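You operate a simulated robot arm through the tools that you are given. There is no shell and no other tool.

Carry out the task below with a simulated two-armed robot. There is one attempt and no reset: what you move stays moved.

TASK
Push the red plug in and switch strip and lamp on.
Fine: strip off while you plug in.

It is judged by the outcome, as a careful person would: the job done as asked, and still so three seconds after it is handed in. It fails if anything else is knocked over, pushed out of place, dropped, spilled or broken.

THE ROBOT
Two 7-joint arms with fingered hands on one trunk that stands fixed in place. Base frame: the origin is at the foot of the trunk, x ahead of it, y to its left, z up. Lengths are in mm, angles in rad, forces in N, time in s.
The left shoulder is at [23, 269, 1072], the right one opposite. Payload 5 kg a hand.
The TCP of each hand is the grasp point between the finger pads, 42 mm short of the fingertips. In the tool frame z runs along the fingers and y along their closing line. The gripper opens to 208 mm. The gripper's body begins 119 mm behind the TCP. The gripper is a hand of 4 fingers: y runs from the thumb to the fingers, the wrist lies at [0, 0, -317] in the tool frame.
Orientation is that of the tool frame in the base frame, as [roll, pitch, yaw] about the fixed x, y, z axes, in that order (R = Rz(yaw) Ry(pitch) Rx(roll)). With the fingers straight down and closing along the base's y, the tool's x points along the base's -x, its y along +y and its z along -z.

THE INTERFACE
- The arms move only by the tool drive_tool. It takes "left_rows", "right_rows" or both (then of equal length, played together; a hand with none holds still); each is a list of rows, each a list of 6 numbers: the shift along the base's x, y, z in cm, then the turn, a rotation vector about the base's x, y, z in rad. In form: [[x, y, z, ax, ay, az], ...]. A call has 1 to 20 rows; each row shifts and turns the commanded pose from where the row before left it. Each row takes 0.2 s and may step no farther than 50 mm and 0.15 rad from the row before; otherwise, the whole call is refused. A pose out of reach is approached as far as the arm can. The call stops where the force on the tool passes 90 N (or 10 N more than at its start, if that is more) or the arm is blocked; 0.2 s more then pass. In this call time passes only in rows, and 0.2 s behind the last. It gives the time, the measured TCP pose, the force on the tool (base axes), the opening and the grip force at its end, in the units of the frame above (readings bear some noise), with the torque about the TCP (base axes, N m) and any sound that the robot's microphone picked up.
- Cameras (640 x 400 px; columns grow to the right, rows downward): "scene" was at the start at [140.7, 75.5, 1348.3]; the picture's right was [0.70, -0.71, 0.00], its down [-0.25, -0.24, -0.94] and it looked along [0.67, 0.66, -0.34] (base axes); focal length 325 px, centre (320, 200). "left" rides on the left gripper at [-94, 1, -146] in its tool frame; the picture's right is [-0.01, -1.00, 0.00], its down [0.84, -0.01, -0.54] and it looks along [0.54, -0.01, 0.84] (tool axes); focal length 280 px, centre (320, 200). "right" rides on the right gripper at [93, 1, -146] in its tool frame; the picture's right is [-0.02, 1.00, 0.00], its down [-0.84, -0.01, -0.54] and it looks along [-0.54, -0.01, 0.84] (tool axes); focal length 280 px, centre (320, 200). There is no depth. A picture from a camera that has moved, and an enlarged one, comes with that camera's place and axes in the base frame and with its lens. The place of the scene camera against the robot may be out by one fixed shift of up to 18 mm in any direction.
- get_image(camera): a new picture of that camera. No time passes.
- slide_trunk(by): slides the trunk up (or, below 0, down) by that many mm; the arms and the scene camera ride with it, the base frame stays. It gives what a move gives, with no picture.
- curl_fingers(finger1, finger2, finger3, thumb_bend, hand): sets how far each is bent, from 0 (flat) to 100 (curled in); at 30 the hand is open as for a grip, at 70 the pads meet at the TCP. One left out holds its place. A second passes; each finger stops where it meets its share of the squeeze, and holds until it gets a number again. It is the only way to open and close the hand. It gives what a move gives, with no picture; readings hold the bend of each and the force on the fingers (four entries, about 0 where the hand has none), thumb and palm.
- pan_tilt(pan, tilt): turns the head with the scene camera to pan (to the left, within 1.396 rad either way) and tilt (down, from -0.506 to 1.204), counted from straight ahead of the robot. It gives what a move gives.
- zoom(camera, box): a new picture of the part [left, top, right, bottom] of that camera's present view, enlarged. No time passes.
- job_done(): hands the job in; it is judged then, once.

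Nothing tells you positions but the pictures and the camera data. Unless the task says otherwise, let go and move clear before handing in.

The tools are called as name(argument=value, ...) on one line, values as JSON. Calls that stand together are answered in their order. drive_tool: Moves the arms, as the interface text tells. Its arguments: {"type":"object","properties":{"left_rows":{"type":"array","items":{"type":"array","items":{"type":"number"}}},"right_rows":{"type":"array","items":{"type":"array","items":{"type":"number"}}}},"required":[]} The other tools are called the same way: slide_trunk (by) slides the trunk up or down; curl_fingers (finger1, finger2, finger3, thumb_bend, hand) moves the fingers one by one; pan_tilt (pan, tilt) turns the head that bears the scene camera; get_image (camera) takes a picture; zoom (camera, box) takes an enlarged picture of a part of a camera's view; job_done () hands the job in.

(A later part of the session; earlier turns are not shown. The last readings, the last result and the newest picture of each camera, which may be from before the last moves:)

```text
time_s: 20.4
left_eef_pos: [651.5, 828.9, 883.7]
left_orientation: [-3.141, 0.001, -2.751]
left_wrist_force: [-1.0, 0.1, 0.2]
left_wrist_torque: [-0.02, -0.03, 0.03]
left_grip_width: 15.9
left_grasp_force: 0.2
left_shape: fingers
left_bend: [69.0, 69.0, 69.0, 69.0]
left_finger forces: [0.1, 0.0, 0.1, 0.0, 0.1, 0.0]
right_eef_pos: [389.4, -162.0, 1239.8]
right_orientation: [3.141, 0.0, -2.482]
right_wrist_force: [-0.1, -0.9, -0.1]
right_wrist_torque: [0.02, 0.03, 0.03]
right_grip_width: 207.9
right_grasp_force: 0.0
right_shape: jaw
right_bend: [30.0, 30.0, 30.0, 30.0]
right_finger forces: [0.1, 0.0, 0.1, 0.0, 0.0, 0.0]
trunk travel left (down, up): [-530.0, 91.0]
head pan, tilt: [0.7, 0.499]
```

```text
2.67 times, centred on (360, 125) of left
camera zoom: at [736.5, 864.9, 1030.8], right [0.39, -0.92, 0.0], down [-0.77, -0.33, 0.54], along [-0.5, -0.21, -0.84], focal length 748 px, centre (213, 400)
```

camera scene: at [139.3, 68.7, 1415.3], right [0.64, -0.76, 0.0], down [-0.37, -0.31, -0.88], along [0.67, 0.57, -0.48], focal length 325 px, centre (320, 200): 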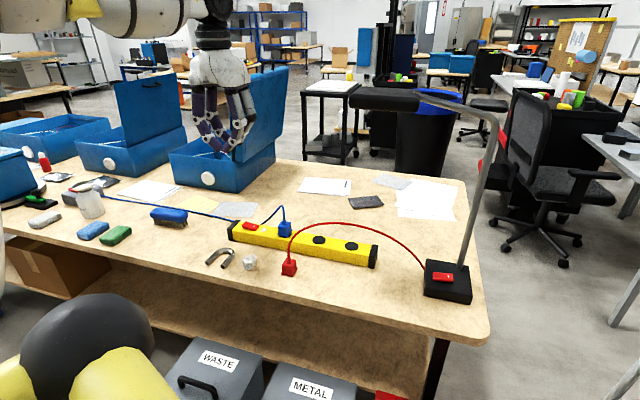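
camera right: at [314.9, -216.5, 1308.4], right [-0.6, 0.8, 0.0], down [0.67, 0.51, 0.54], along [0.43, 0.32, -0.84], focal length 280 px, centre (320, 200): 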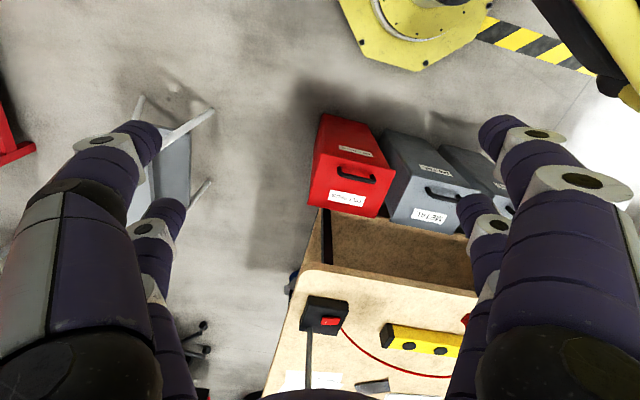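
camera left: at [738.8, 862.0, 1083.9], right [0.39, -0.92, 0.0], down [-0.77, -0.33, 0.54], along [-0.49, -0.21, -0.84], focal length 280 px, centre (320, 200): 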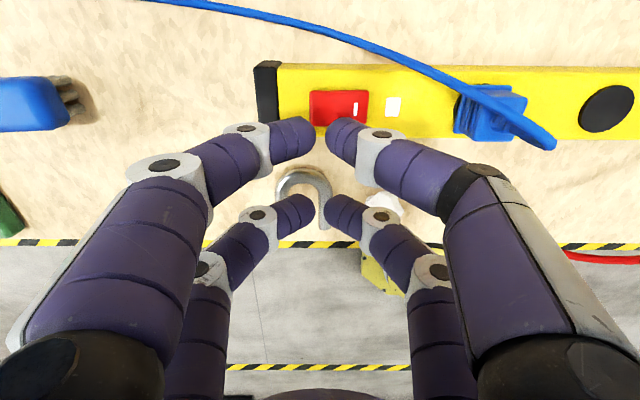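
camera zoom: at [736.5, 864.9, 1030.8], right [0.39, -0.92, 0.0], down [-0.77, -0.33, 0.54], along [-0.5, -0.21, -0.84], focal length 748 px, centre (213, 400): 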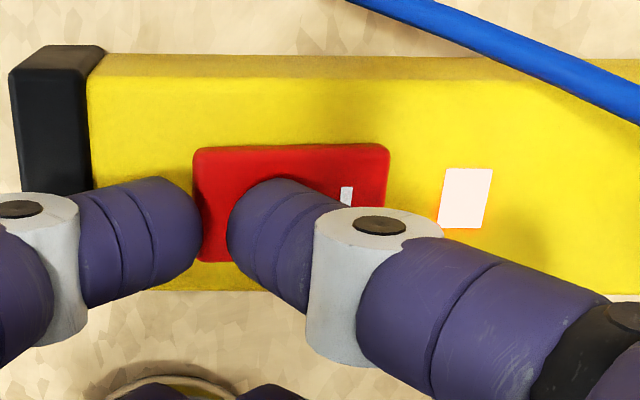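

No contact yet. I'll nudge back 3 mm so both tips bear on the unmarked half, and keep lowering.

drive_tool(left_rows=[[0.1, -0.3, 0, 0, 0, 0], [0, 0, -0.3, 0, 0, 0], [0, 0, -0.3, 0, 0, 0], [0, 0, -0.3, 0, 0, 0]])

zoom(camera="left", box=[240, 50, 480, 200])

zoom(camera="scene", box=[206, 180, 302, 240])

```text
time_s: 21.4
left_eef_pos: [654.1, 824.2, 879.0]
left_orientation: [-3.14, 0.006, -2.754]
left_wrist_force: [-0.6, -4.5, 24.1]
left_wrist_torque: [-0.23, -0.85, -0.13]
left_grip_width: 12.0
left_grasp_force: 11.6
left_shape: fingers
left_bend: [69.0, 69.0, 69.0, 72.0]
left_finger forces: [0.1, 0.1, 0.1, 0.1, 24.1, 0.0]
right_eef_pos: [387.6, -164.0, 1241.7]
right_orientation: [3.141, 0.001, -2.484]
right_wrist_force: [-0.1, -0.6, -0.5]
right_wrist_torque: [0.01, 0.01, 0.01]
right_grip_width: 208.0
right_grasp_force: 0.0
right_shape: jaw
right_bend: [30.0, 30.0, 30.0, 30.0]
right_finger forces: [0.2, 0.0, 0.0, 0.0, 0.0, 0.1]
trunk travel left (down, up): [-530.0, 91.0]
head pan, tilt: [0.7, 0.499]
```

```text
2.67 times, centred on (360, 125) of left
camera zoom: at [738.3, 859.7, 1026.4], right [0.39, -0.92, 0.0], down [-0.78, -0.33, 0.53], along [-0.49, -0.21, -0.85], focal length 748 px, centre (213, 400)
```

zoom: 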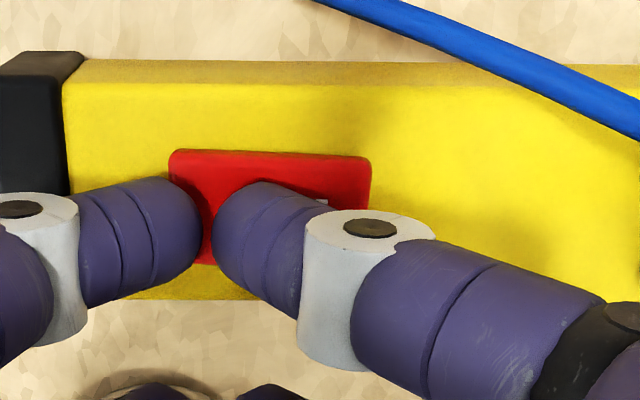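

```text
6.67 times, centred on (254, 210) of scene
camera zoom: at [138.2, 67.2, 1415.7], right [0.64, -0.77, 0.0], down [-0.37, -0.31, -0.88], along [0.67, 0.57, -0.48], focal length 2169 px, centre (760, 133)
```

zoom: 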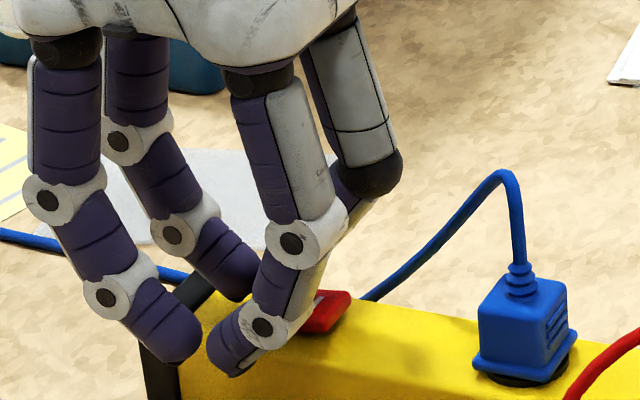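

The rocker has flipped under the thumb at about 24 N and the indicator went dark. I'll lift off and check.

drive_tool(left_rows=[[0, 0, 1, 0, 0, 0], [0, 0, 3, 0, 0, 0], [-2, -1, 4, 0, 0, 0], [-3, -1, 4, 0, 0, 0], [-3, -3, 4, 0, 0, 0]])

zoom(camera="left", box=[240, 0, 480, 150])

zoom(camera="scene", box=[206, 180, 302, 240])

```text
refused: row 4 steps farther than a row can; nothing moved
```

```text
2.67 times, centred on (360, 75) of left
camera zoom: at [738.3, 859.7, 1026.4], right [0.39, -0.92, 0.0], down [-0.78, -0.33, 0.53], along [-0.49, -0.21, -0.85], focal length 748 px, centre (213, 533)
```

zoom: 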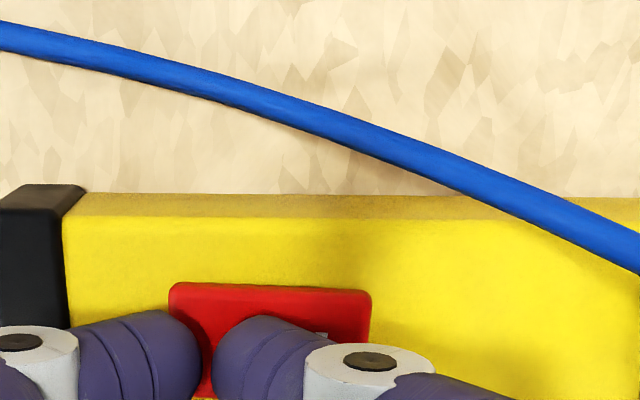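

```text
6.67 times, centred on (254, 210) of scene
camera zoom: at [138.2, 67.2, 1415.7], right [0.64, -0.77, 0.0], down [-0.37, -0.31, -0.88], along [0.67, 0.57, -0.48], focal length 2169 px, centre (760, 133)
```

zoom: 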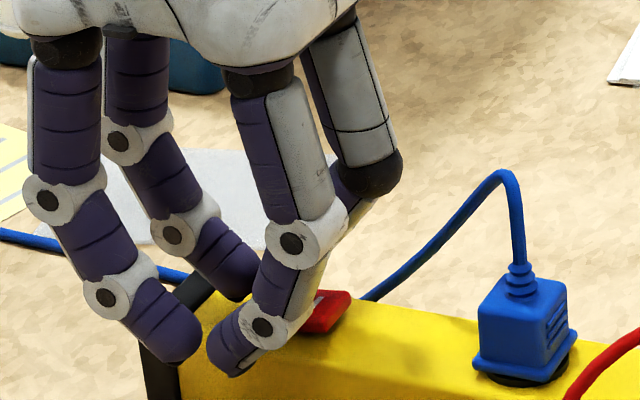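

The rows were too long a step, so nothing moved. I'll lift with shorter rows.

drive_tool(left_rows=[[0, 0, 1, 0, 0, 0], [0, 0, 3, 0, 0, 0], [0, 0, 4, 0, 0, 0], [-1, 0, 4, 0, 0, 0], [-2, 0, 4, 0, 0, 0], [-2, -1, 4, 0, 0, 0]])

zoom(camera="left", box=[240, 0, 480, 150])

zoom(camera="scene", box=[206, 180, 302, 240])

```text
time_s: 22.8
left_eef_pos: [605.5, 817.3, 1077.3]
left_orientation: [-3.141, 0.002, -2.751]
left_wrist_force: [-1.1, -0.9, 0.8]
left_wrist_torque: [0.11, -0.05, 0.0]
left_grip_width: 15.3
left_grasp_force: 0.0
left_shape: fingers
left_bend: [69.0, 69.0, 69.0, 69.0]
left_finger forces: [0.1, 0.0, 0.1, 0.1, 0.0, 0.1]
right_eef_pos: [387.7, -162.9, 1241.9]
right_orientation: [3.14, 0.001, -2.483]
right_wrist_force: [0.3, -1.4, 0.0]
right_wrist_torque: [0.13, -0.09, -0.01]
right_grip_width: 208.3
right_grasp_force: 0.0
right_shape: jaw
right_bend: [30.0, 30.0, 30.0, 30.0]
right_finger forces: [0.0, 0.1, 0.0, 0.0, 0.0, 0.0]
trunk travel left (down, up): [-530.0, 91.0]
head pan, tilt: [0.7, 0.499]
```

```text
2.67 times, centred on (360, 75) of left
camera zoom: at [689.9, 851.5, 1223.7], right [0.39, -0.92, 0.0], down [-0.78, -0.33, 0.54], along [-0.49, -0.21, -0.84], focal length 748 px, centre (213, 533)
```

zoom: 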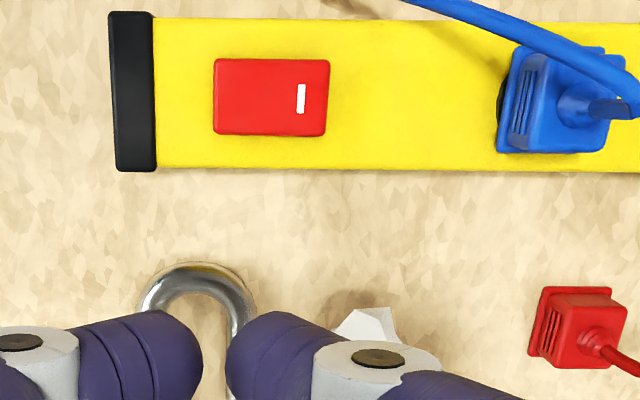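

```text
6.67 times, centred on (254, 210) of scene
camera zoom: at [138.5, 67.7, 1415.6], right [0.64, -0.77, 0.0], down [-0.37, -0.31, -0.88], along [0.67, 0.57, -0.48], focal length 2169 px, centre (760, 133)
```

zoom: 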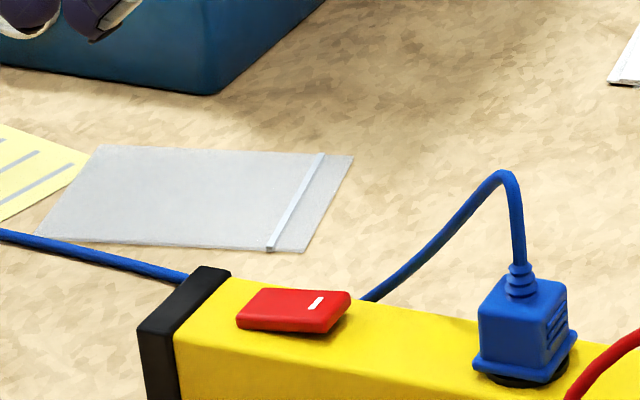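

The strip is off now: indicator gone, marked end raised. Next I open to a moderate width and move above the red plug, with the finger1/thumb pair over it.

curl_fingers(hand="left", finger1=50, finger2=50, finger3=50, thumb_bend=50)

drive_tool(left_rows=[[0.3, -4, 0, 0, 0, 0], [0.3, -4, 0, 0, 0, 0], [0.3, -4, 0, 0, 0, 0], [0.3, -4, 0, 0, 0, 0], [0.3, -4, -2, 0, 0, 0], [0.1, -2.4, -3, 0, 0, 0]])

get_image(camera="left")

get_image(camera="scene")

```text
time_s: 23.8
left_eef_pos: [605.4, 817.3, 1074.1]
left_orientation: [-3.139, 0.001, -2.751]
left_wrist_force: [1.0, 0.9, -0.6]
left_wrist_torque: [-0.03, -0.01, 0.02]
left_grip_width: 112.4
left_grasp_force: 0.1
left_shape: fingers
left_bend: [50.0, 50.0, 50.0, 50.0]
left_finger forces: [0.0, 0.0, 0.1, 0.0, 0.0, 0.0]
right_eef_pos: [388.2, -161.7, 1240.2]
right_orientation: [3.141, -0.001, -2.482]
right_wrist_force: [-0.5, -0.1, 0.4]
right_wrist_torque: [-0.04, 0.03, 0.02]
right_grip_width: 208.0
right_grasp_force: 0.1
right_shape: jaw
right_bend: [30.0, 30.0, 30.0, 30.0]
right_finger forces: [0.0, 0.0, 0.0, 0.1, 0.1, 0.0]
trunk travel left (down, up): [-530.0, 91.0]
head pan, tilt: [0.7, 0.499]
```

```text
time_s: 25.2
left_eef_pos: [618.2, 589.9, 1022.6]
left_orientation: [3.142, -0.002, -2.749]
left_wrist_force: [0.0, 0.1, 0.2]
left_wrist_torque: [-0.03, 0.07, 0.0]
left_grip_width: 112.8
left_grasp_force: 0.0
left_shape: fingers
left_bend: [50.0, 50.0, 50.0, 50.0]
left_finger forces: [0.0, 0.1, 0.0, 0.0, 0.0, 0.0]
right_eef_pos: [389.7, -160.7, 1239.0]
right_orientation: [-3.141, 0.001, -2.481]
right_wrist_force: [0.5, 0.2, 0.8]
right_wrist_torque: [-0.05, 0.06, -0.02]
right_grip_width: 207.8
right_grasp_force: 0.0
right_shape: jaw
right_bend: [30.0, 30.0, 30.0, 30.0]
right_finger forces: [0.1, 0.0, 0.0, 0.0, 0.0, 0.0]
trunk travel left (down, up): [-530.0, 91.0]
head pan, tilt: [0.7, 0.499]
```

```text
taken
camera left: at [703.0, 627.1, 1170.5], right [0.39, -0.92, 0.0], down [-0.77, -0.33, 0.54], along [-0.49, -0.21, -0.84], focal length 280 px, centre (320, 200)
```

left: 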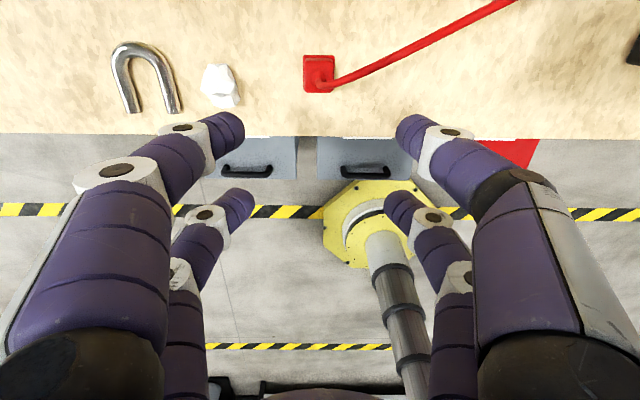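

```text
taken
camera scene: at [139.7, 69.3, 1415.2], right [0.64, -0.76, 0.0], down [-0.37, -0.31, -0.88], along [0.67, 0.57, -0.48], focal length 325 px, centre (320, 200)
```

scene: 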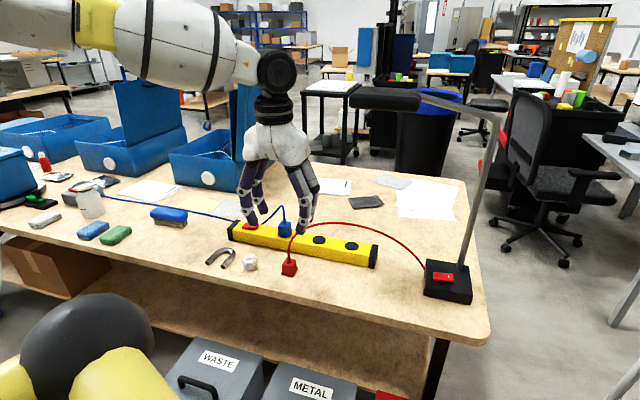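

zoom(camera="left", box=[280, 35, 360, 105])

zoom(camera="scene", box=[230, 150, 358, 290])

```text
5.71 times, centred on (320, 70) of left
camera zoom: at [703.0, 627.1, 1170.5], right [0.39, -0.92, 0.0], down [-0.77, -0.33, 0.54], along [-0.49, -0.21, -0.84], focal length 1602 px, centre (320, 943)
```

zoom: 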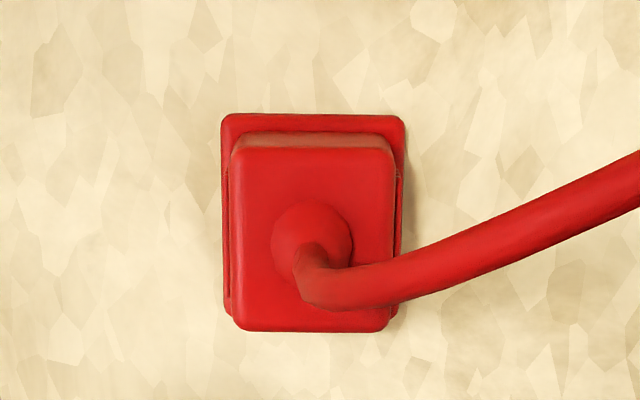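

```text
2.86 times, centred on (294, 220) of scene
camera zoom: at [139.7, 69.3, 1415.2], right [0.64, -0.76, 0.0], down [-0.37, -0.31, -0.88], along [0.67, 0.57, -0.48], focal length 930 px, centre (394, 143)
```

zoom: 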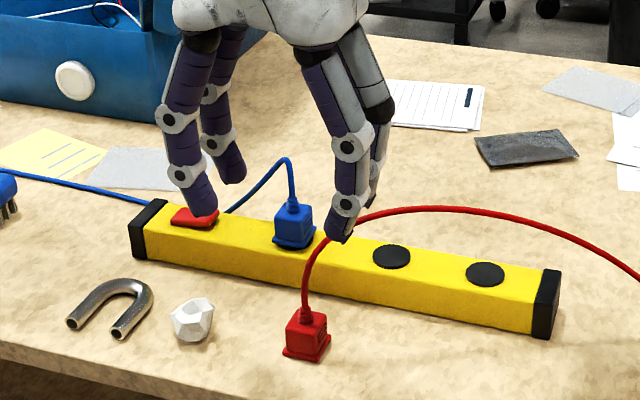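

The plug is square to the hand with its centre at about (651, 605). I'll correct by a few mm, descend part way, and check clearance of the thumb from the cord.

drive_tool(left_rows=[[0.6, 0.4, -4, 0, 0, 0], [0, 0, -4, 0, 0, 0], [0, 0, -4, 0, 0, 0], [0, 0, -3, 0, 0, 0], [0, 0, -1.5, 0, 0, 0]])

get_image(camera="left")

zoom(camera="scene", box=[230, 190, 358, 290])

```text
time_s: 26.4
left_eef_pos: [624.9, 596.0, 859.2]
left_orientation: [-3.141, 0.0, -2.751]
left_wrist_force: [0.7, 0.4, 0.7]
left_wrist_torque: [-0.03, 0.0, -0.03]
left_grip_width: 112.8
left_grasp_force: 0.0
left_shape: fingers
left_bend: [50.0, 50.0, 50.0, 50.0]
left_finger forces: [0.1, 0.0, 0.0, 0.0, 0.1, 0.0]
right_eef_pos: [388.4, -161.4, 1239.8]
right_orientation: [3.141, 0.0, -2.482]
right_wrist_force: [0.0, 0.7, -0.2]
right_wrist_torque: [-0.02, 0.07, -0.01]
right_grip_width: 208.0
right_grasp_force: 0.1
right_shape: jaw
right_bend: [30.0, 30.0, 30.0, 30.0]
right_finger forces: [0.0, 0.0, 0.1, 0.0, 0.1, 0.0]
trunk travel left (down, up): [-530.0, 91.0]
head pan, tilt: [0.7, 0.499]
```

```text
taken
camera left: at [709.5, 632.4, 1006.0], right [0.39, -0.92, 0.0], down [-0.77, -0.33, 0.54], along [-0.5, -0.21, -0.84], focal length 280 px, centre (320, 200)
```

left: 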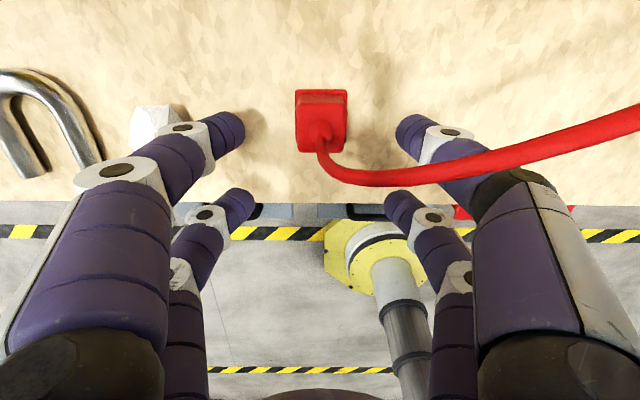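

```text
4.00 times, centred on (294, 240) of scene
camera zoom: at [139.6, 69.4, 1415.2], right [0.64, -0.76, 0.0], down [-0.37, -0.31, -0.88], along [0.67, 0.57, -0.48], focal length 1301 px, centre (424, 40)
```

zoom: 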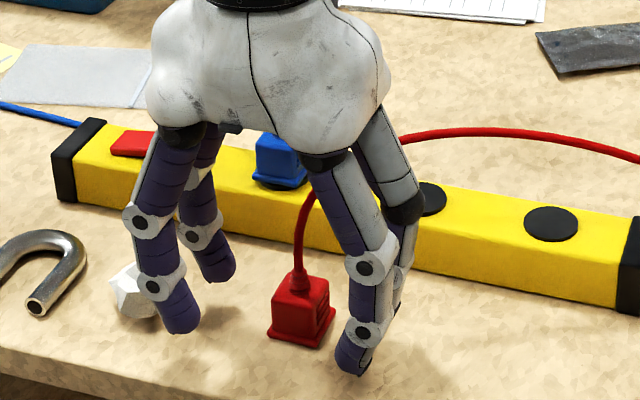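

The finger pair straddles the plug body, clear of the ball and the cord. I'll go down the last 28 mm.

drive_tool(left_rows=[[0.05, -0.1, -1, 0, 0, 0], [0, 0, -1, 0, 0, 0], [0, 0, -0.8, 0, 0, 0]])

get_image(camera="left")

zoom(camera="scene", box=[246, 220, 342, 290])

```text
time_s: 27.2
left_eef_pos: [625.9, 595.4, 834.0]
left_orientation: [-3.141, 0.003, -2.753]
left_wrist_force: [1.1, 1.0, 3.2]
left_wrist_torque: [0.15, 0.03, -0.04]
left_grip_width: 112.8
left_grasp_force: 1.3
left_shape: fingers
left_bend: [50.0, 50.0, 50.0, 50.0]
left_finger forces: [0.3, 2.3, 0.4, 0.0, 0.0, 0.0]
right_eef_pos: [388.6, -162.1, 1241.4]
right_orientation: [-3.14, -0.002, -2.482]
right_wrist_force: [-0.4, 0.7, -0.2]
right_wrist_torque: [0.0, -0.03, -0.01]
right_grip_width: 207.8
right_grasp_force: 0.1
right_shape: jaw
right_bend: [30.0, 30.0, 30.0, 30.0]
right_finger forces: [0.0, 0.0, 0.1, 0.0, 0.0, 0.1]
trunk travel left (down, up): [-530.0, 91.0]
head pan, tilt: [0.7, 0.499]
```

```text
taken
camera left: at [710.7, 631.1, 980.0], right [0.39, -0.92, 0.0], down [-0.78, -0.33, 0.54], along [-0.49, -0.21, -0.84], focal length 280 px, centre (320, 200)
```

left: 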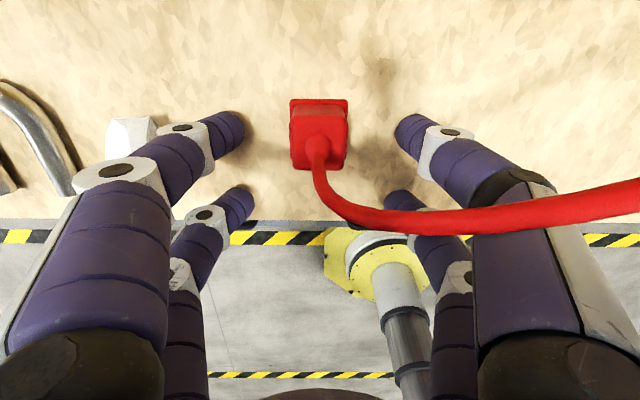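

```text
5.71 times, centred on (294, 255) of scene
camera zoom: at [138.9, 68.7, 1415.4], right [0.64, -0.76, 0.0], down [-0.37, -0.31, -0.88], along [0.67, 0.57, -0.48], focal length 1859 px, centre (469, -114)
```

zoom: 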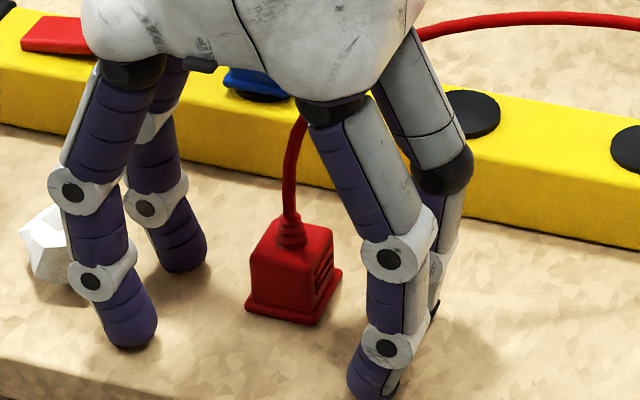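

Fingers 1–3 just brush the table at this height, so I'll lift 4 mm and close finger 1 and the thumb on the plug body.

drive_tool(left_rows=[[0, 0, 0.4, 0, 0, 0]])

curl_fingers(hand="left", finger1=60, thumb_bend=60)

get_image(camera="left")

zoom(camera="scene", box=[246, 220, 342, 290])

```text
time_s: 27.6
left_eef_pos: [625.6, 594.7, 836.3]
left_orientation: [-3.141, -0.001, -2.752]
left_wrist_force: [-1.0, -0.1, 0.9]
left_wrist_torque: [0.0, -0.02, -0.02]
left_grip_width: 112.9
left_grasp_force: 0.1
left_shape: fingers
left_bend: [50.0, 50.0, 50.0, 50.0]
left_finger forces: [0.0, 0.0, 0.1, 0.0, 0.0, 0.0]
right_eef_pos: [388.4, -162.9, 1240.5]
right_orientation: [3.141, -0.001, -2.481]
right_wrist_force: [0.3, 0.3, 0.0]
right_wrist_torque: [0.02, -0.05, 0.01]
right_grip_width: 208.0
right_grasp_force: 0.1
right_shape: jaw
right_bend: [30.0, 30.0, 30.0, 30.0]
right_finger forces: [0.0, 0.1, 0.0, 0.0, 0.1, 0.0]
trunk travel left (down, up): [-530.0, 91.0]
head pan, tilt: [0.7, 0.499]
```

```text
time_s: 28.6
left_eef_pos: [624.9, 595.2, 836.4]
left_orientation: [-3.141, -0.001, -2.75]
left_wrist_force: [0.1, 0.8, 0.4]
left_wrist_torque: [0.01, 0.0, -0.03]
left_grip_width: 60.9
left_grasp_force: 0.0
left_shape: fingers
left_bend: [60.0, 50.0, 50.0, 60.0]
left_finger forces: [0.0, 0.0, 0.0, 0.1, 0.1, 0.0]
right_eef_pos: [388.7, -161.3, 1239.8]
right_orientation: [3.141, 0.0, -2.483]
right_wrist_force: [-0.4, -0.7, -0.2]
right_wrist_torque: [-0.01, -0.01, 0.02]
right_grip_width: 208.1
right_grasp_force: 0.1
right_shape: jaw
right_bend: [30.0, 30.0, 30.0, 30.0]
right_finger forces: [0.0, 0.1, 0.0, 0.0, 0.0, 0.1]
trunk travel left (down, up): [-530.0, 91.0]
head pan, tilt: [0.7, 0.499]
```

```text
taken
camera left: at [710.6, 631.4, 982.8], right [0.39, -0.92, 0.0], down [-0.77, -0.33, 0.54], along [-0.49, -0.21, -0.84], focal length 280 px, centre (320, 200)
```

left: 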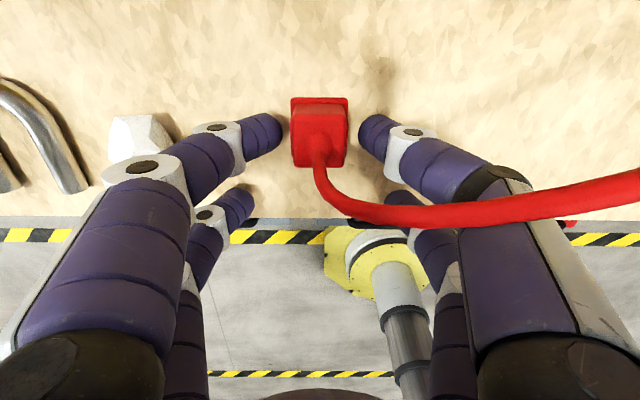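

```text
5.71 times, centred on (294, 255) of scene
camera zoom: at [139.4, 69.1, 1415.3], right [0.64, -0.76, 0.0], down [-0.37, -0.31, -0.88], along [0.67, 0.57, -0.48], focal length 1859 px, centre (469, -114)
```

zoom: 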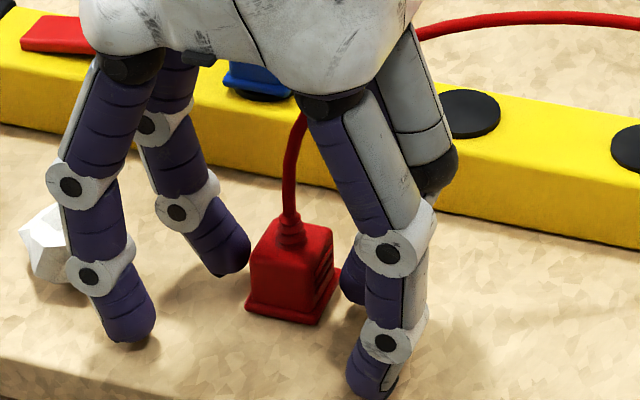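

The tips are at the plug's body. I'll lift 3 mm to stay off the flange and close the pinch.

drive_tool(left_rows=[[0, 0, 0.3, 0, 0, 0]])

curl_fingers(hand="left", finger1=75, thumb_bend=75)

get_image(camera="left")

zoom(camera="scene", box=[246, 220, 342, 290])

```text
time_s: 29.0
left_eef_pos: [624.6, 595.3, 838.9]
left_orientation: [3.141, 0.0, -2.751]
left_wrist_force: [-0.3, -0.3, -0.8]
left_wrist_torque: [-0.02, 0.02, -0.02]
left_grip_width: 61.0
left_grasp_force: 0.0
left_shape: fingers
left_bend: [60.0, 50.0, 50.0, 60.0]
left_finger forces: [0.1, 0.0, 0.0, 0.0, 0.0, 0.1]
right_eef_pos: [389.3, -162.2, 1241.6]
right_orientation: [3.141, 0.0, -2.481]
right_wrist_force: [0.3, -0.7, -0.2]
right_wrist_torque: [0.0, -0.04, 0.0]
right_grip_width: 208.0
right_grasp_force: 0.0
right_shape: jaw
right_bend: [30.0, 30.0, 30.0, 30.0]
right_finger forces: [0.1, 0.0, 0.1, 0.0, 0.0, 0.0]
trunk travel left (down, up): [-530.0, 91.0]
head pan, tilt: [0.7, 0.499]
```

```text
time_s: 30.0
left_eef_pos: [625.4, 594.0, 839.6]
left_orientation: [3.142, -0.001, -2.752]
left_wrist_force: [0.5, -1.5, 5.3]
left_wrist_torque: [0.04, -0.17, -0.05]
left_grip_width: 39.0
left_grasp_force: 13.7
left_shape: fingers
left_bend: [58.0, 50.0, 50.0, 71.0]
left_finger forces: [12.4, 0.0, 0.0, 0.0, 15.7, 0.0]
right_eef_pos: [389.4, -162.5, 1240.9]
right_orientation: [3.141, 0.0, -2.482]
right_wrist_force: [-0.6, 0.7, 0.5]
right_wrist_torque: [0.01, -0.02, -0.02]
right_grip_width: 207.8
right_grasp_force: 0.1
right_shape: jaw
right_bend: [30.0, 30.0, 30.0, 30.0]
right_finger forces: [0.0, 0.0, 0.1, 0.0, 0.1, 0.0]
trunk travel left (down, up): [-530.0, 91.0]
head pan, tilt: [0.7, 0.499]
```

```text
taken
camera left: at [710.5, 631.1, 986.2], right [0.39, -0.92, 0.0], down [-0.78, -0.33, 0.54], along [-0.49, -0.21, -0.84], focal length 280 px, centre (320, 200)
```

left: 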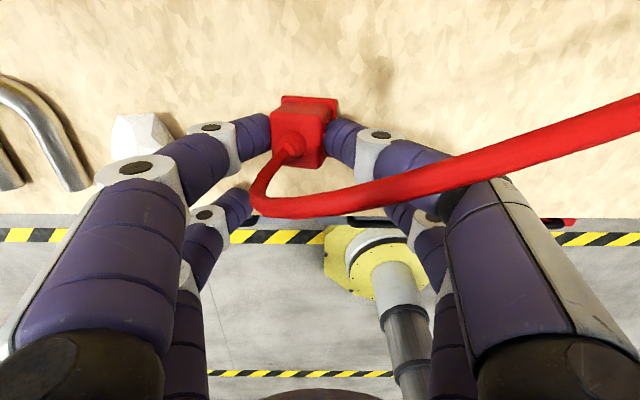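

```text
5.71 times, centred on (294, 255) of scene
camera zoom: at [139.2, 68.7, 1415.3], right [0.64, -0.77, 0.0], down [-0.37, -0.31, -0.88], along [0.67, 0.57, -0.48], focal length 1859 px, centre (469, -114)
```

zoom: 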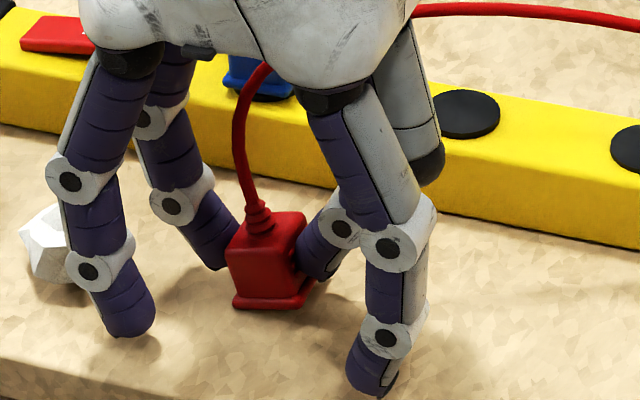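

The thumb overpowered finger 1, pushing the plug about 12 mm left and tilting it slightly. I'll let go, let it settle upright, and re-centre so the thumb stops at a set position instead.

curl_fingers(hand="left", finger1=52, thumb_bend=60)

get_image(camera="left")

zoom(camera="left", box=[240, 70, 400, 170])

zoom(camera="scene", box=[246, 220, 342, 290])

```text
time_s: 31.0
left_eef_pos: [626.3, 595.0, 838.7]
left_orientation: [-3.14, 0.0, -2.751]
left_wrist_force: [0.1, 0.3, -0.1]
left_wrist_torque: [0.0, -0.02, -0.07]
left_grip_width: 80.8
left_grasp_force: 0.1
left_shape: fingers
left_bend: [52.0, 50.0, 50.0, 60.0]
left_finger forces: [0.0, 0.1, 0.0, 0.1, 0.0, 0.0]
right_eef_pos: [388.2, -161.9, 1239.9]
right_orientation: [-3.141, 0.001, -2.481]
right_wrist_force: [0.3, -0.2, 0.0]
right_wrist_torque: [0.0, 0.03, -0.01]
right_grip_width: 207.8
right_grasp_force: 0.1
right_shape: jaw
right_bend: [30.0, 30.0, 30.0, 30.0]
right_finger forces: [0.1, 0.1, 0.1, 0.0, 0.0, 0.0]
trunk travel left (down, up): [-530.0, 91.0]
head pan, tilt: [0.7, 0.499]
```

```text
taken
camera left: at [710.4, 631.5, 985.6], right [0.39, -0.92, 0.0], down [-0.77, -0.33, 0.54], along [-0.49, -0.21, -0.84], focal length 280 px, centre (320, 200)
```

left: 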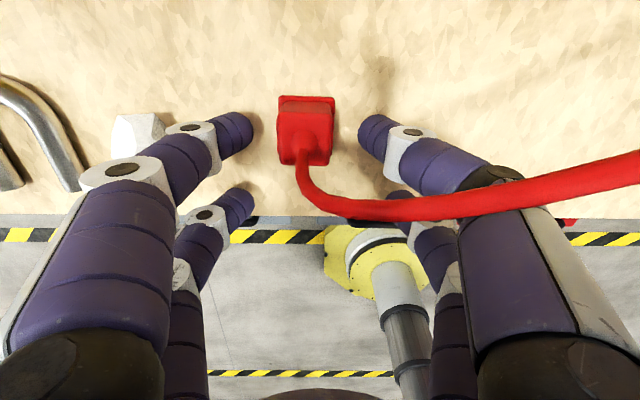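

```text
4.00 times, centred on (320, 120) of left
camera zoom: at [710.4, 631.5, 985.6], right [0.39, -0.92, 0.0], down [-0.77, -0.33, 0.54], along [-0.49, -0.21, -0.84], focal length 1122 px, centre (320, 520)
```

zoom: 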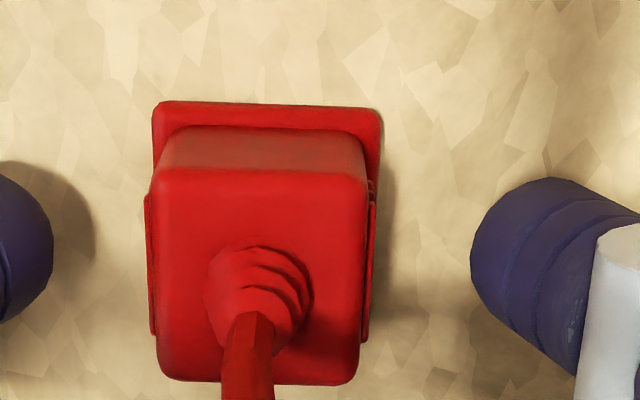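

```text
5.71 times, centred on (294, 255) of scene
camera zoom: at [139.4, 69.1, 1415.3], right [0.64, -0.76, 0.0], down [-0.37, -0.31, -0.88], along [0.67, 0.57, -0.48], focal length 1859 px, centre (469, -114)
```

zoom: 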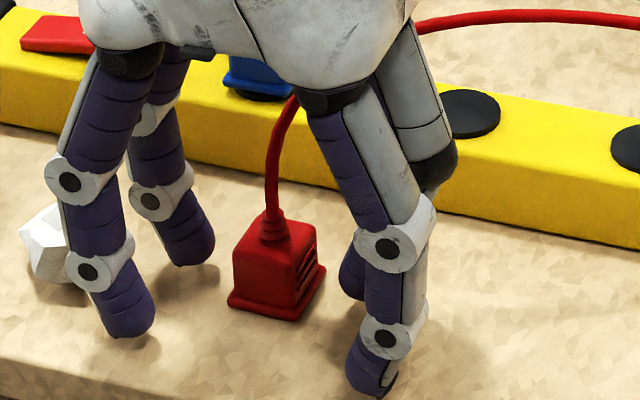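

The plug stands upright again, 10 mm to the thumb's far side. I'll re-centre and this time stop the thumb at a fixed bend while finger 1 squeezes against it.

drive_tool(left_rows=[[-0.29, 0.96, 0, 0, 0, 0]])

curl_fingers(hand="left", finger1=62, thumb_bend=63)

zoom(camera="left", box=[240, 70, 400, 170])

```text
time_s: 31.4
left_eef_pos: [622.6, 604.8, 839.5]
left_orientation: [-3.14, 0.001, -2.75]
left_wrist_force: [-0.4, 0.0, 0.0]
left_wrist_torque: [-0.04, 0.01, -0.01]
left_grip_width: 80.5
left_grasp_force: 0.1
left_shape: fingers
left_bend: [52.0, 50.0, 50.0, 60.0]
left_finger forces: [0.0, 0.1, 0.0, 0.0, 0.0, 0.0]
right_eef_pos: [389.0, -160.8, 1239.6]
right_orientation: [-3.14, 0.001, -2.482]
right_wrist_force: [-0.4, 0.0, -1.4]
right_wrist_torque: [-0.02, -0.04, 0.0]
right_grip_width: 208.1
right_grasp_force: 0.0
right_shape: jaw
right_bend: [30.0, 30.0, 30.0, 30.0]
right_finger forces: [0.0, 0.1, 0.1, 0.1, 0.0, 0.0]
trunk travel left (down, up): [-530.0, 91.0]
head pan, tilt: [0.7, 0.499]
```

```text
time_s: 32.4
left_eef_pos: [622.2, 605.4, 838.7]
left_orientation: [-3.139, 0.001, -2.751]
left_wrist_force: [0.6, 0.7, -0.1]
left_wrist_torque: [0.02, -0.01, 0.01]
left_grip_width: 48.0
left_grasp_force: 0.0
left_shape: fingers
left_bend: [62.0, 50.0, 50.0, 63.0]
left_finger forces: [0.0, 0.0, 0.0, 0.1, 0.0, 0.0]
right_eef_pos: [388.7, -162.6, 1240.6]
right_orientation: [-3.14, 0.0, -2.482]
right_wrist_force: [0.4, 0.0, -0.6]
right_wrist_torque: [-0.02, 0.01, 0.0]
right_grip_width: 207.9
right_grasp_force: 0.0
right_shape: jaw
right_bend: [30.0, 30.0, 30.0, 30.0]
right_finger forces: [0.0, 0.0, 0.0, 0.0, 0.0, 0.1]
trunk travel left (down, up): [-530.0, 91.0]
head pan, tilt: [0.7, 0.499]
```

```text
4.00 times, centred on (320, 120) of left
camera zoom: at [707.3, 640.7, 986.1], right [0.39, -0.92, 0.0], down [-0.77, -0.33, 0.54], along [-0.49, -0.21, -0.84], focal length 1122 px, centre (320, 520)
```

zoom: 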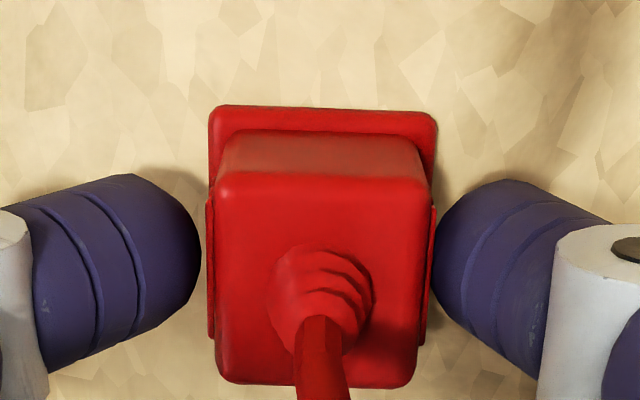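

The pinch is symmetric now, with the tips a millimetre or two off each face. Closing.

curl_fingers(hand="left", finger1=68, thumb_bend=65)

zoom(camera="left", box=[240, 70, 400, 170])

zoom(camera="scene", box=[246, 220, 342, 290])

```text
time_s: 33.4
left_eef_pos: [623.1, 605.1, 838.9]
left_orientation: [-3.139, -0.001, -2.753]
left_wrist_force: [-1.1, 0.2, 0.8]
left_wrist_torque: [0.03, -0.04, 0.03]
left_grip_width: 40.3
left_grasp_force: 4.5
left_shape: fingers
left_bend: [65.0, 50.0, 50.0, 64.0]
left_finger forces: [4.8, 0.0, 0.1, 0.0, 4.4, 0.0]
right_eef_pos: [389.0, -162.5, 1240.9]
right_orientation: [-3.141, 0.001, -2.482]
right_wrist_force: [0.0, -0.2, 0.3]
right_wrist_torque: [-0.02, 0.03, -0.02]
right_grip_width: 207.9
right_grasp_force: 0.0
right_shape: jaw
right_bend: [30.0, 30.0, 30.0, 30.0]
right_finger forces: [0.0, 0.0, 0.0, 0.1, 0.0, 0.0]
trunk travel left (down, up): [-530.0, 91.0]
head pan, tilt: [0.7, 0.499]
```

```text
4.00 times, centred on (320, 120) of left
camera zoom: at [707.3, 640.7, 986.1], right [0.39, -0.92, 0.0], down [-0.77, -0.33, 0.54], along [-0.49, -0.21, -0.84], focal length 1122 px, centre (320, 520)
```

zoom: 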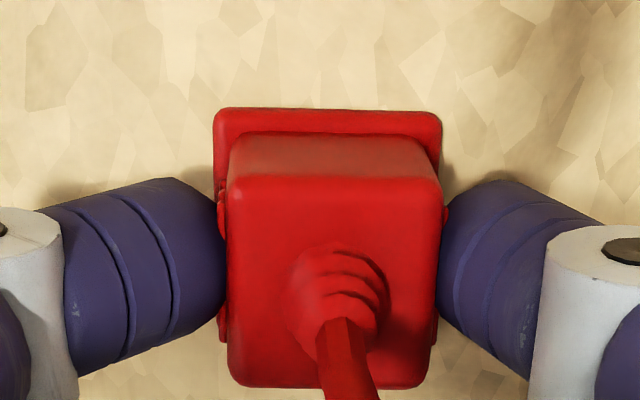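

```text
5.71 times, centred on (294, 255) of scene
camera zoom: at [139.3, 69.0, 1415.3], right [0.64, -0.76, 0.0], down [-0.37, -0.31, -0.88], along [0.67, 0.57, -0.48], focal length 1859 px, centre (469, -114)
```

zoom: 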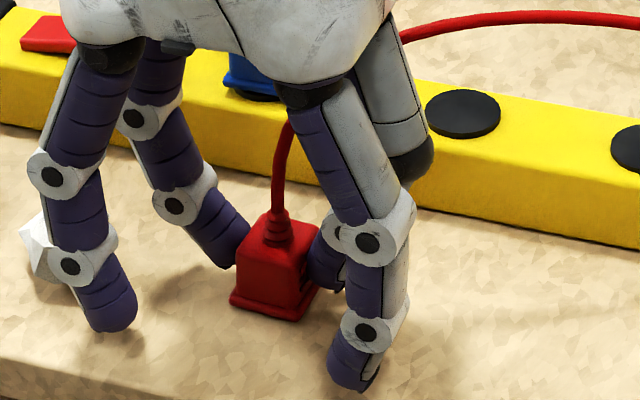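

Upright and even at 4.5 N. I'll firm up the squeeze on both sides and then lift a little.

curl_fingers(hand="left", finger1=74, thumb_bend=66.5)

zoom(camera="left", box=[240, 70, 400, 170])

zoom(camera="scene", box=[246, 220, 342, 290])

```text
time_s: 34.4
left_eef_pos: [623.8, 605.1, 839.5]
left_orientation: [-3.139, 0.002, -2.751]
left_wrist_force: [0.2, 1.5, 1.4]
left_wrist_torque: [-0.01, -0.03, 0.03]
left_grip_width: 39.6
left_grasp_force: 8.3
left_shape: fingers
left_bend: [65.0, 50.0, 50.0, 64.0]
left_finger forces: [8.8, 0.0, 0.0, 0.1, 7.9, 0.0]
right_eef_pos: [388.5, -162.5, 1240.8]
right_orientation: [-3.141, 0.001, -2.483]
right_wrist_force: [-0.5, 0.4, 0.8]
right_wrist_torque: [0.01, 0.0, 0.0]
right_grip_width: 207.8
right_grasp_force: 0.1
right_shape: jaw
right_bend: [30.0, 30.0, 30.0, 30.0]
right_finger forces: [0.0, 0.0, 0.0, 0.1, 0.0, 0.0]
trunk travel left (down, up): [-530.0, 91.0]
head pan, tilt: [0.7, 0.499]
```

```text
4.00 times, centred on (320, 120) of left
camera zoom: at [707.3, 640.7, 986.1], right [0.39, -0.92, 0.0], down [-0.77, -0.33, 0.54], along [-0.49, -0.21, -0.84], focal length 1122 px, centre (320, 520)
```

zoom: 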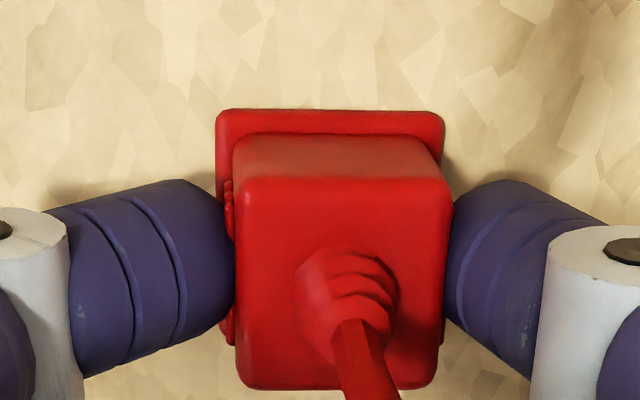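

```text
5.71 times, centred on (294, 255) of scene
camera zoom: at [139.3, 69.0, 1415.3], right [0.64, -0.76, 0.0], down [-0.37, -0.31, -0.88], along [0.67, 0.57, -0.48], focal length 1859 px, centre (469, -114)
```

zoom: 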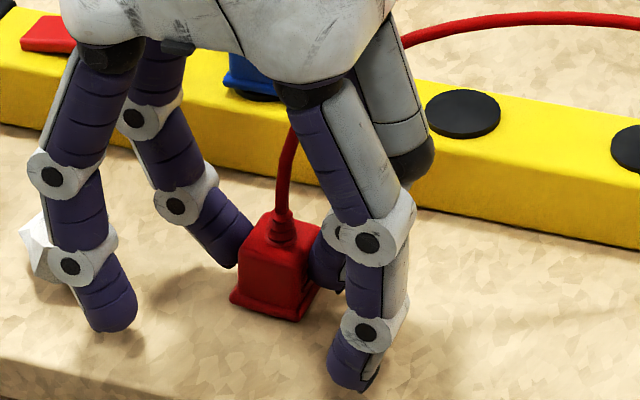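

A small lean toward the thumb has appeared; a touch more thumb should level it.

curl_fingers(hand="left", finger1=73, thumb_bend=69)

zoom(camera="left", box=[240, 70, 400, 170])

```text
time_s: 35.4
left_eef_pos: [622.5, 604.7, 840.3]
left_orientation: [-3.14, -0.001, -2.752]
left_wrist_force: [-0.8, -0.6, -0.8]
left_wrist_torque: [-0.03, 0.02, -0.03]
left_grip_width: 39.4
left_grasp_force: 10.1
left_shape: fingers
left_bend: [64.0, 50.0, 50.0, 66.0]
left_finger forces: [10.1, 0.1, 0.0, 0.1, 10.1, 0.1]
right_eef_pos: [388.3, -162.2, 1240.4]
right_orientation: [-3.14, 0.001, -2.481]
right_wrist_force: [-0.3, -0.4, 0.0]
right_wrist_torque: [-0.02, 0.0, 0.01]
right_grip_width: 207.9
right_grasp_force: 0.1
right_shape: jaw
right_bend: [30.0, 30.0, 30.0, 30.0]
right_finger forces: [0.0, 0.0, 0.0, 0.0, 0.1, 0.0]
trunk travel left (down, up): [-530.0, 91.0]
head pan, tilt: [0.7, 0.499]
```

```text
4.00 times, centred on (320, 120) of left
camera zoom: at [707.4, 640.8, 986.0], right [0.39, -0.92, 0.0], down [-0.77, -0.33, 0.54], along [-0.49, -0.21, -0.84], focal length 1122 px, centre (320, 520)
```

zoom: 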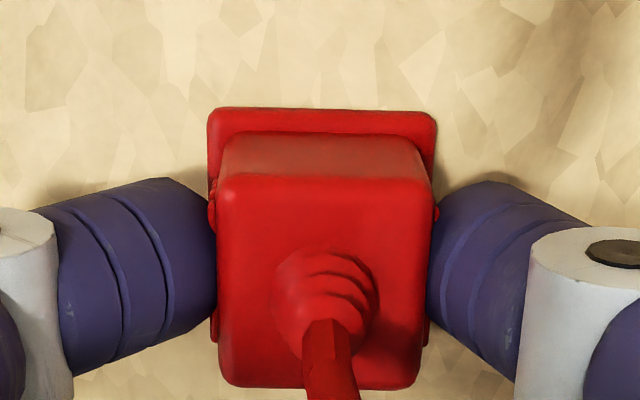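

Level and evenly gripped at 10 N. I'll lift 20 mm and check it stays put.

drive_tool(left_rows=[[0, 0, 0.5, 0, 0, 0], [0, 0, 0.7, 0, 0, 0], [0, 0, 0.8, 0, 0, 0]])

zoom(camera="left", box=[240, 70, 400, 170])

zoom(camera="scene", box=[246, 220, 342, 290])

```text
time_s: 36.2
left_eef_pos: [622.8, 604.0, 859.0]
left_orientation: [-3.14, 0.002, -2.749]
left_wrist_force: [-0.3, 0.2, -1.4]
left_wrist_torque: [-0.02, 0.03, 0.02]
left_grip_width: 39.3
left_grasp_force: 10.0
left_shape: fingers
left_bend: [64.0, 50.0, 50.0, 66.0]
left_finger forces: [10.2, 0.0, 0.0, 0.0, 10.2, 0.1]
right_eef_pos: [388.8, -162.1, 1241.0]
right_orientation: [3.141, 0.0, -2.483]
right_wrist_force: [-1.2, -0.7, 0.1]
right_wrist_torque: [0.01, -0.04, -0.02]
right_grip_width: 207.7
right_grasp_force: 0.0
right_shape: jaw
right_bend: [30.0, 30.0, 30.0, 30.0]
right_finger forces: [0.1, 0.1, 0.0, 0.0, 0.1, 0.0]
trunk travel left (down, up): [-530.0, 91.0]
head pan, tilt: [0.7, 0.499]
```

```text
4.00 times, centred on (320, 120) of left
camera zoom: at [707.0, 640.4, 1005.5], right [0.39, -0.92, 0.0], down [-0.77, -0.33, 0.54], along [-0.49, -0.21, -0.84], focal length 1122 px, centre (320, 520)
```

zoom: 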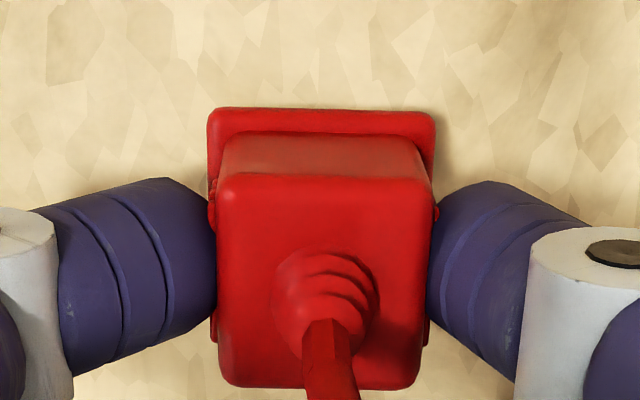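

```text
5.71 times, centred on (294, 255) of scene
camera zoom: at [139.2, 68.9, 1415.3], right [0.64, -0.77, 0.0], down [-0.37, -0.31, -0.88], along [0.67, 0.57, -0.48], focal length 1859 px, centre (469, -114)
```

zoom: 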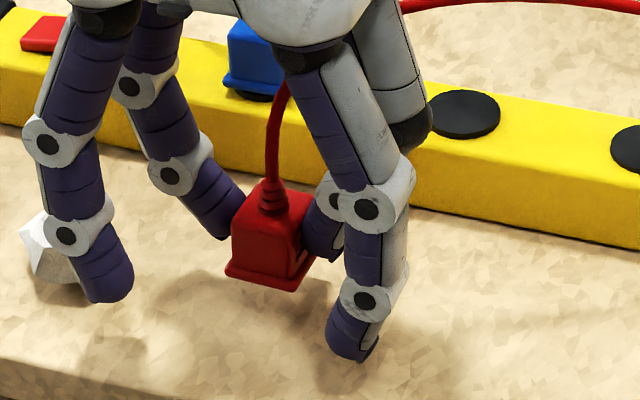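

The plug is held firmly and level. I notice though that the desk lamp's head overhangs the strip at about wrist height, so before carrying the plug I need to locate the lamp head precisely.

zoom(camera="scene", box=[330, 70, 522, 190])

zoom(camera="scene", box=[330, 180, 522, 300])

slide_trunk(by=88)

zoom(camera="scene", box=[330, 110, 522, 230])

get_image(camera="scene")

```text
3.33 times, centred on (426, 130) of scene
camera zoom: at [139.2, 68.9, 1415.3], right [0.64, -0.77, 0.0], down [-0.37, -0.31, -0.88], along [0.67, 0.57, -0.48], focal length 1084 px, centre (-33, 433)
```

zoom: 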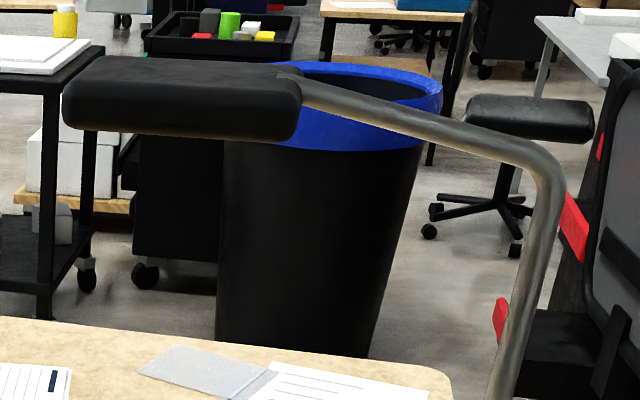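

```text
3.33 times, centred on (426, 240) of scene
camera zoom: at [139.2, 68.9, 1415.3], right [0.64, -0.77, 0.0], down [-0.37, -0.31, -0.88], along [0.67, 0.57, -0.48], focal length 1084 px, centre (-33, 67)
```

zoom: 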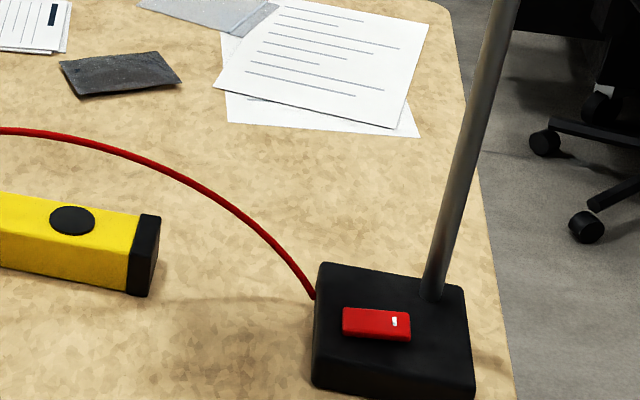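

```text
time_s: 37.5
left_eef_pos: [623.3, 604.6, 946.6]
left_orientation: [3.141, 0.001, -2.751]
left_wrist_force: [-0.3, -0.4, -0.5]
left_wrist_torque: [-0.04, 0.05, 0.03]
left_grip_width: 39.1
left_grasp_force: 10.7
left_shape: fingers
left_bend: [64.0, 50.0, 50.0, 66.0]
left_finger forces: [10.2, 0.0, 0.0, 0.0, 10.1, 0.0]
right_eef_pos: [388.6, -162.4, 1327.7]
right_orientation: [-3.14, 0.001, -2.484]
right_wrist_force: [1.8, -0.7, 0.1]
right_wrist_torque: [-0.01, 0.04, -0.01]
right_grip_width: 207.7
right_grasp_force: 0.1
right_shape: jaw
right_bend: [30.0, 30.0, 30.0, 30.0]
right_finger forces: [0.0, 0.0, 0.1, 0.1, 0.1, 0.0]
trunk travel left (down, up): [-618.0, 3.0]
head pan, tilt: [0.7, 0.499]
```

```text
3.33 times, centred on (426, 170) of scene
camera zoom: at [138.2, 69.1, 1503.2], right [0.64, -0.76, 0.0], down [-0.37, -0.31, -0.88], along [0.67, 0.57, -0.48], focal length 1084 px, centre (-33, 300)
```

zoom: 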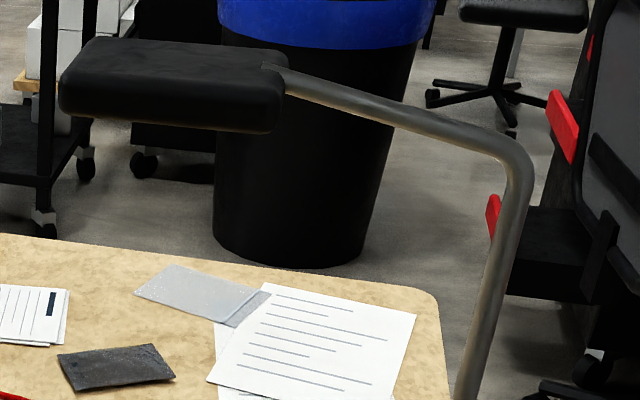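

```text
taken
camera scene: at [138.2, 69.1, 1503.2], right [0.64, -0.76, 0.0], down [-0.37, -0.31, -0.88], along [0.67, 0.57, -0.48], focal length 325 px, centre (320, 200)
```

scene: 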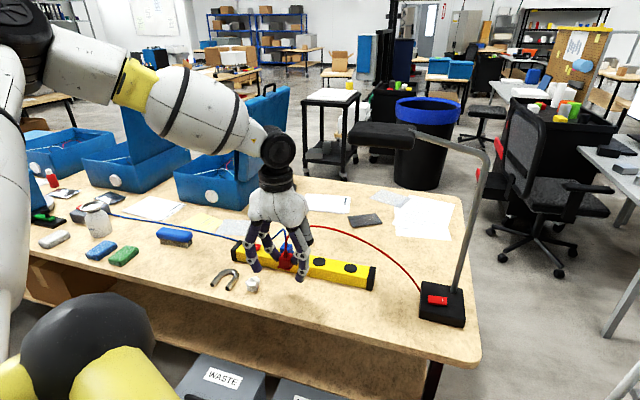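

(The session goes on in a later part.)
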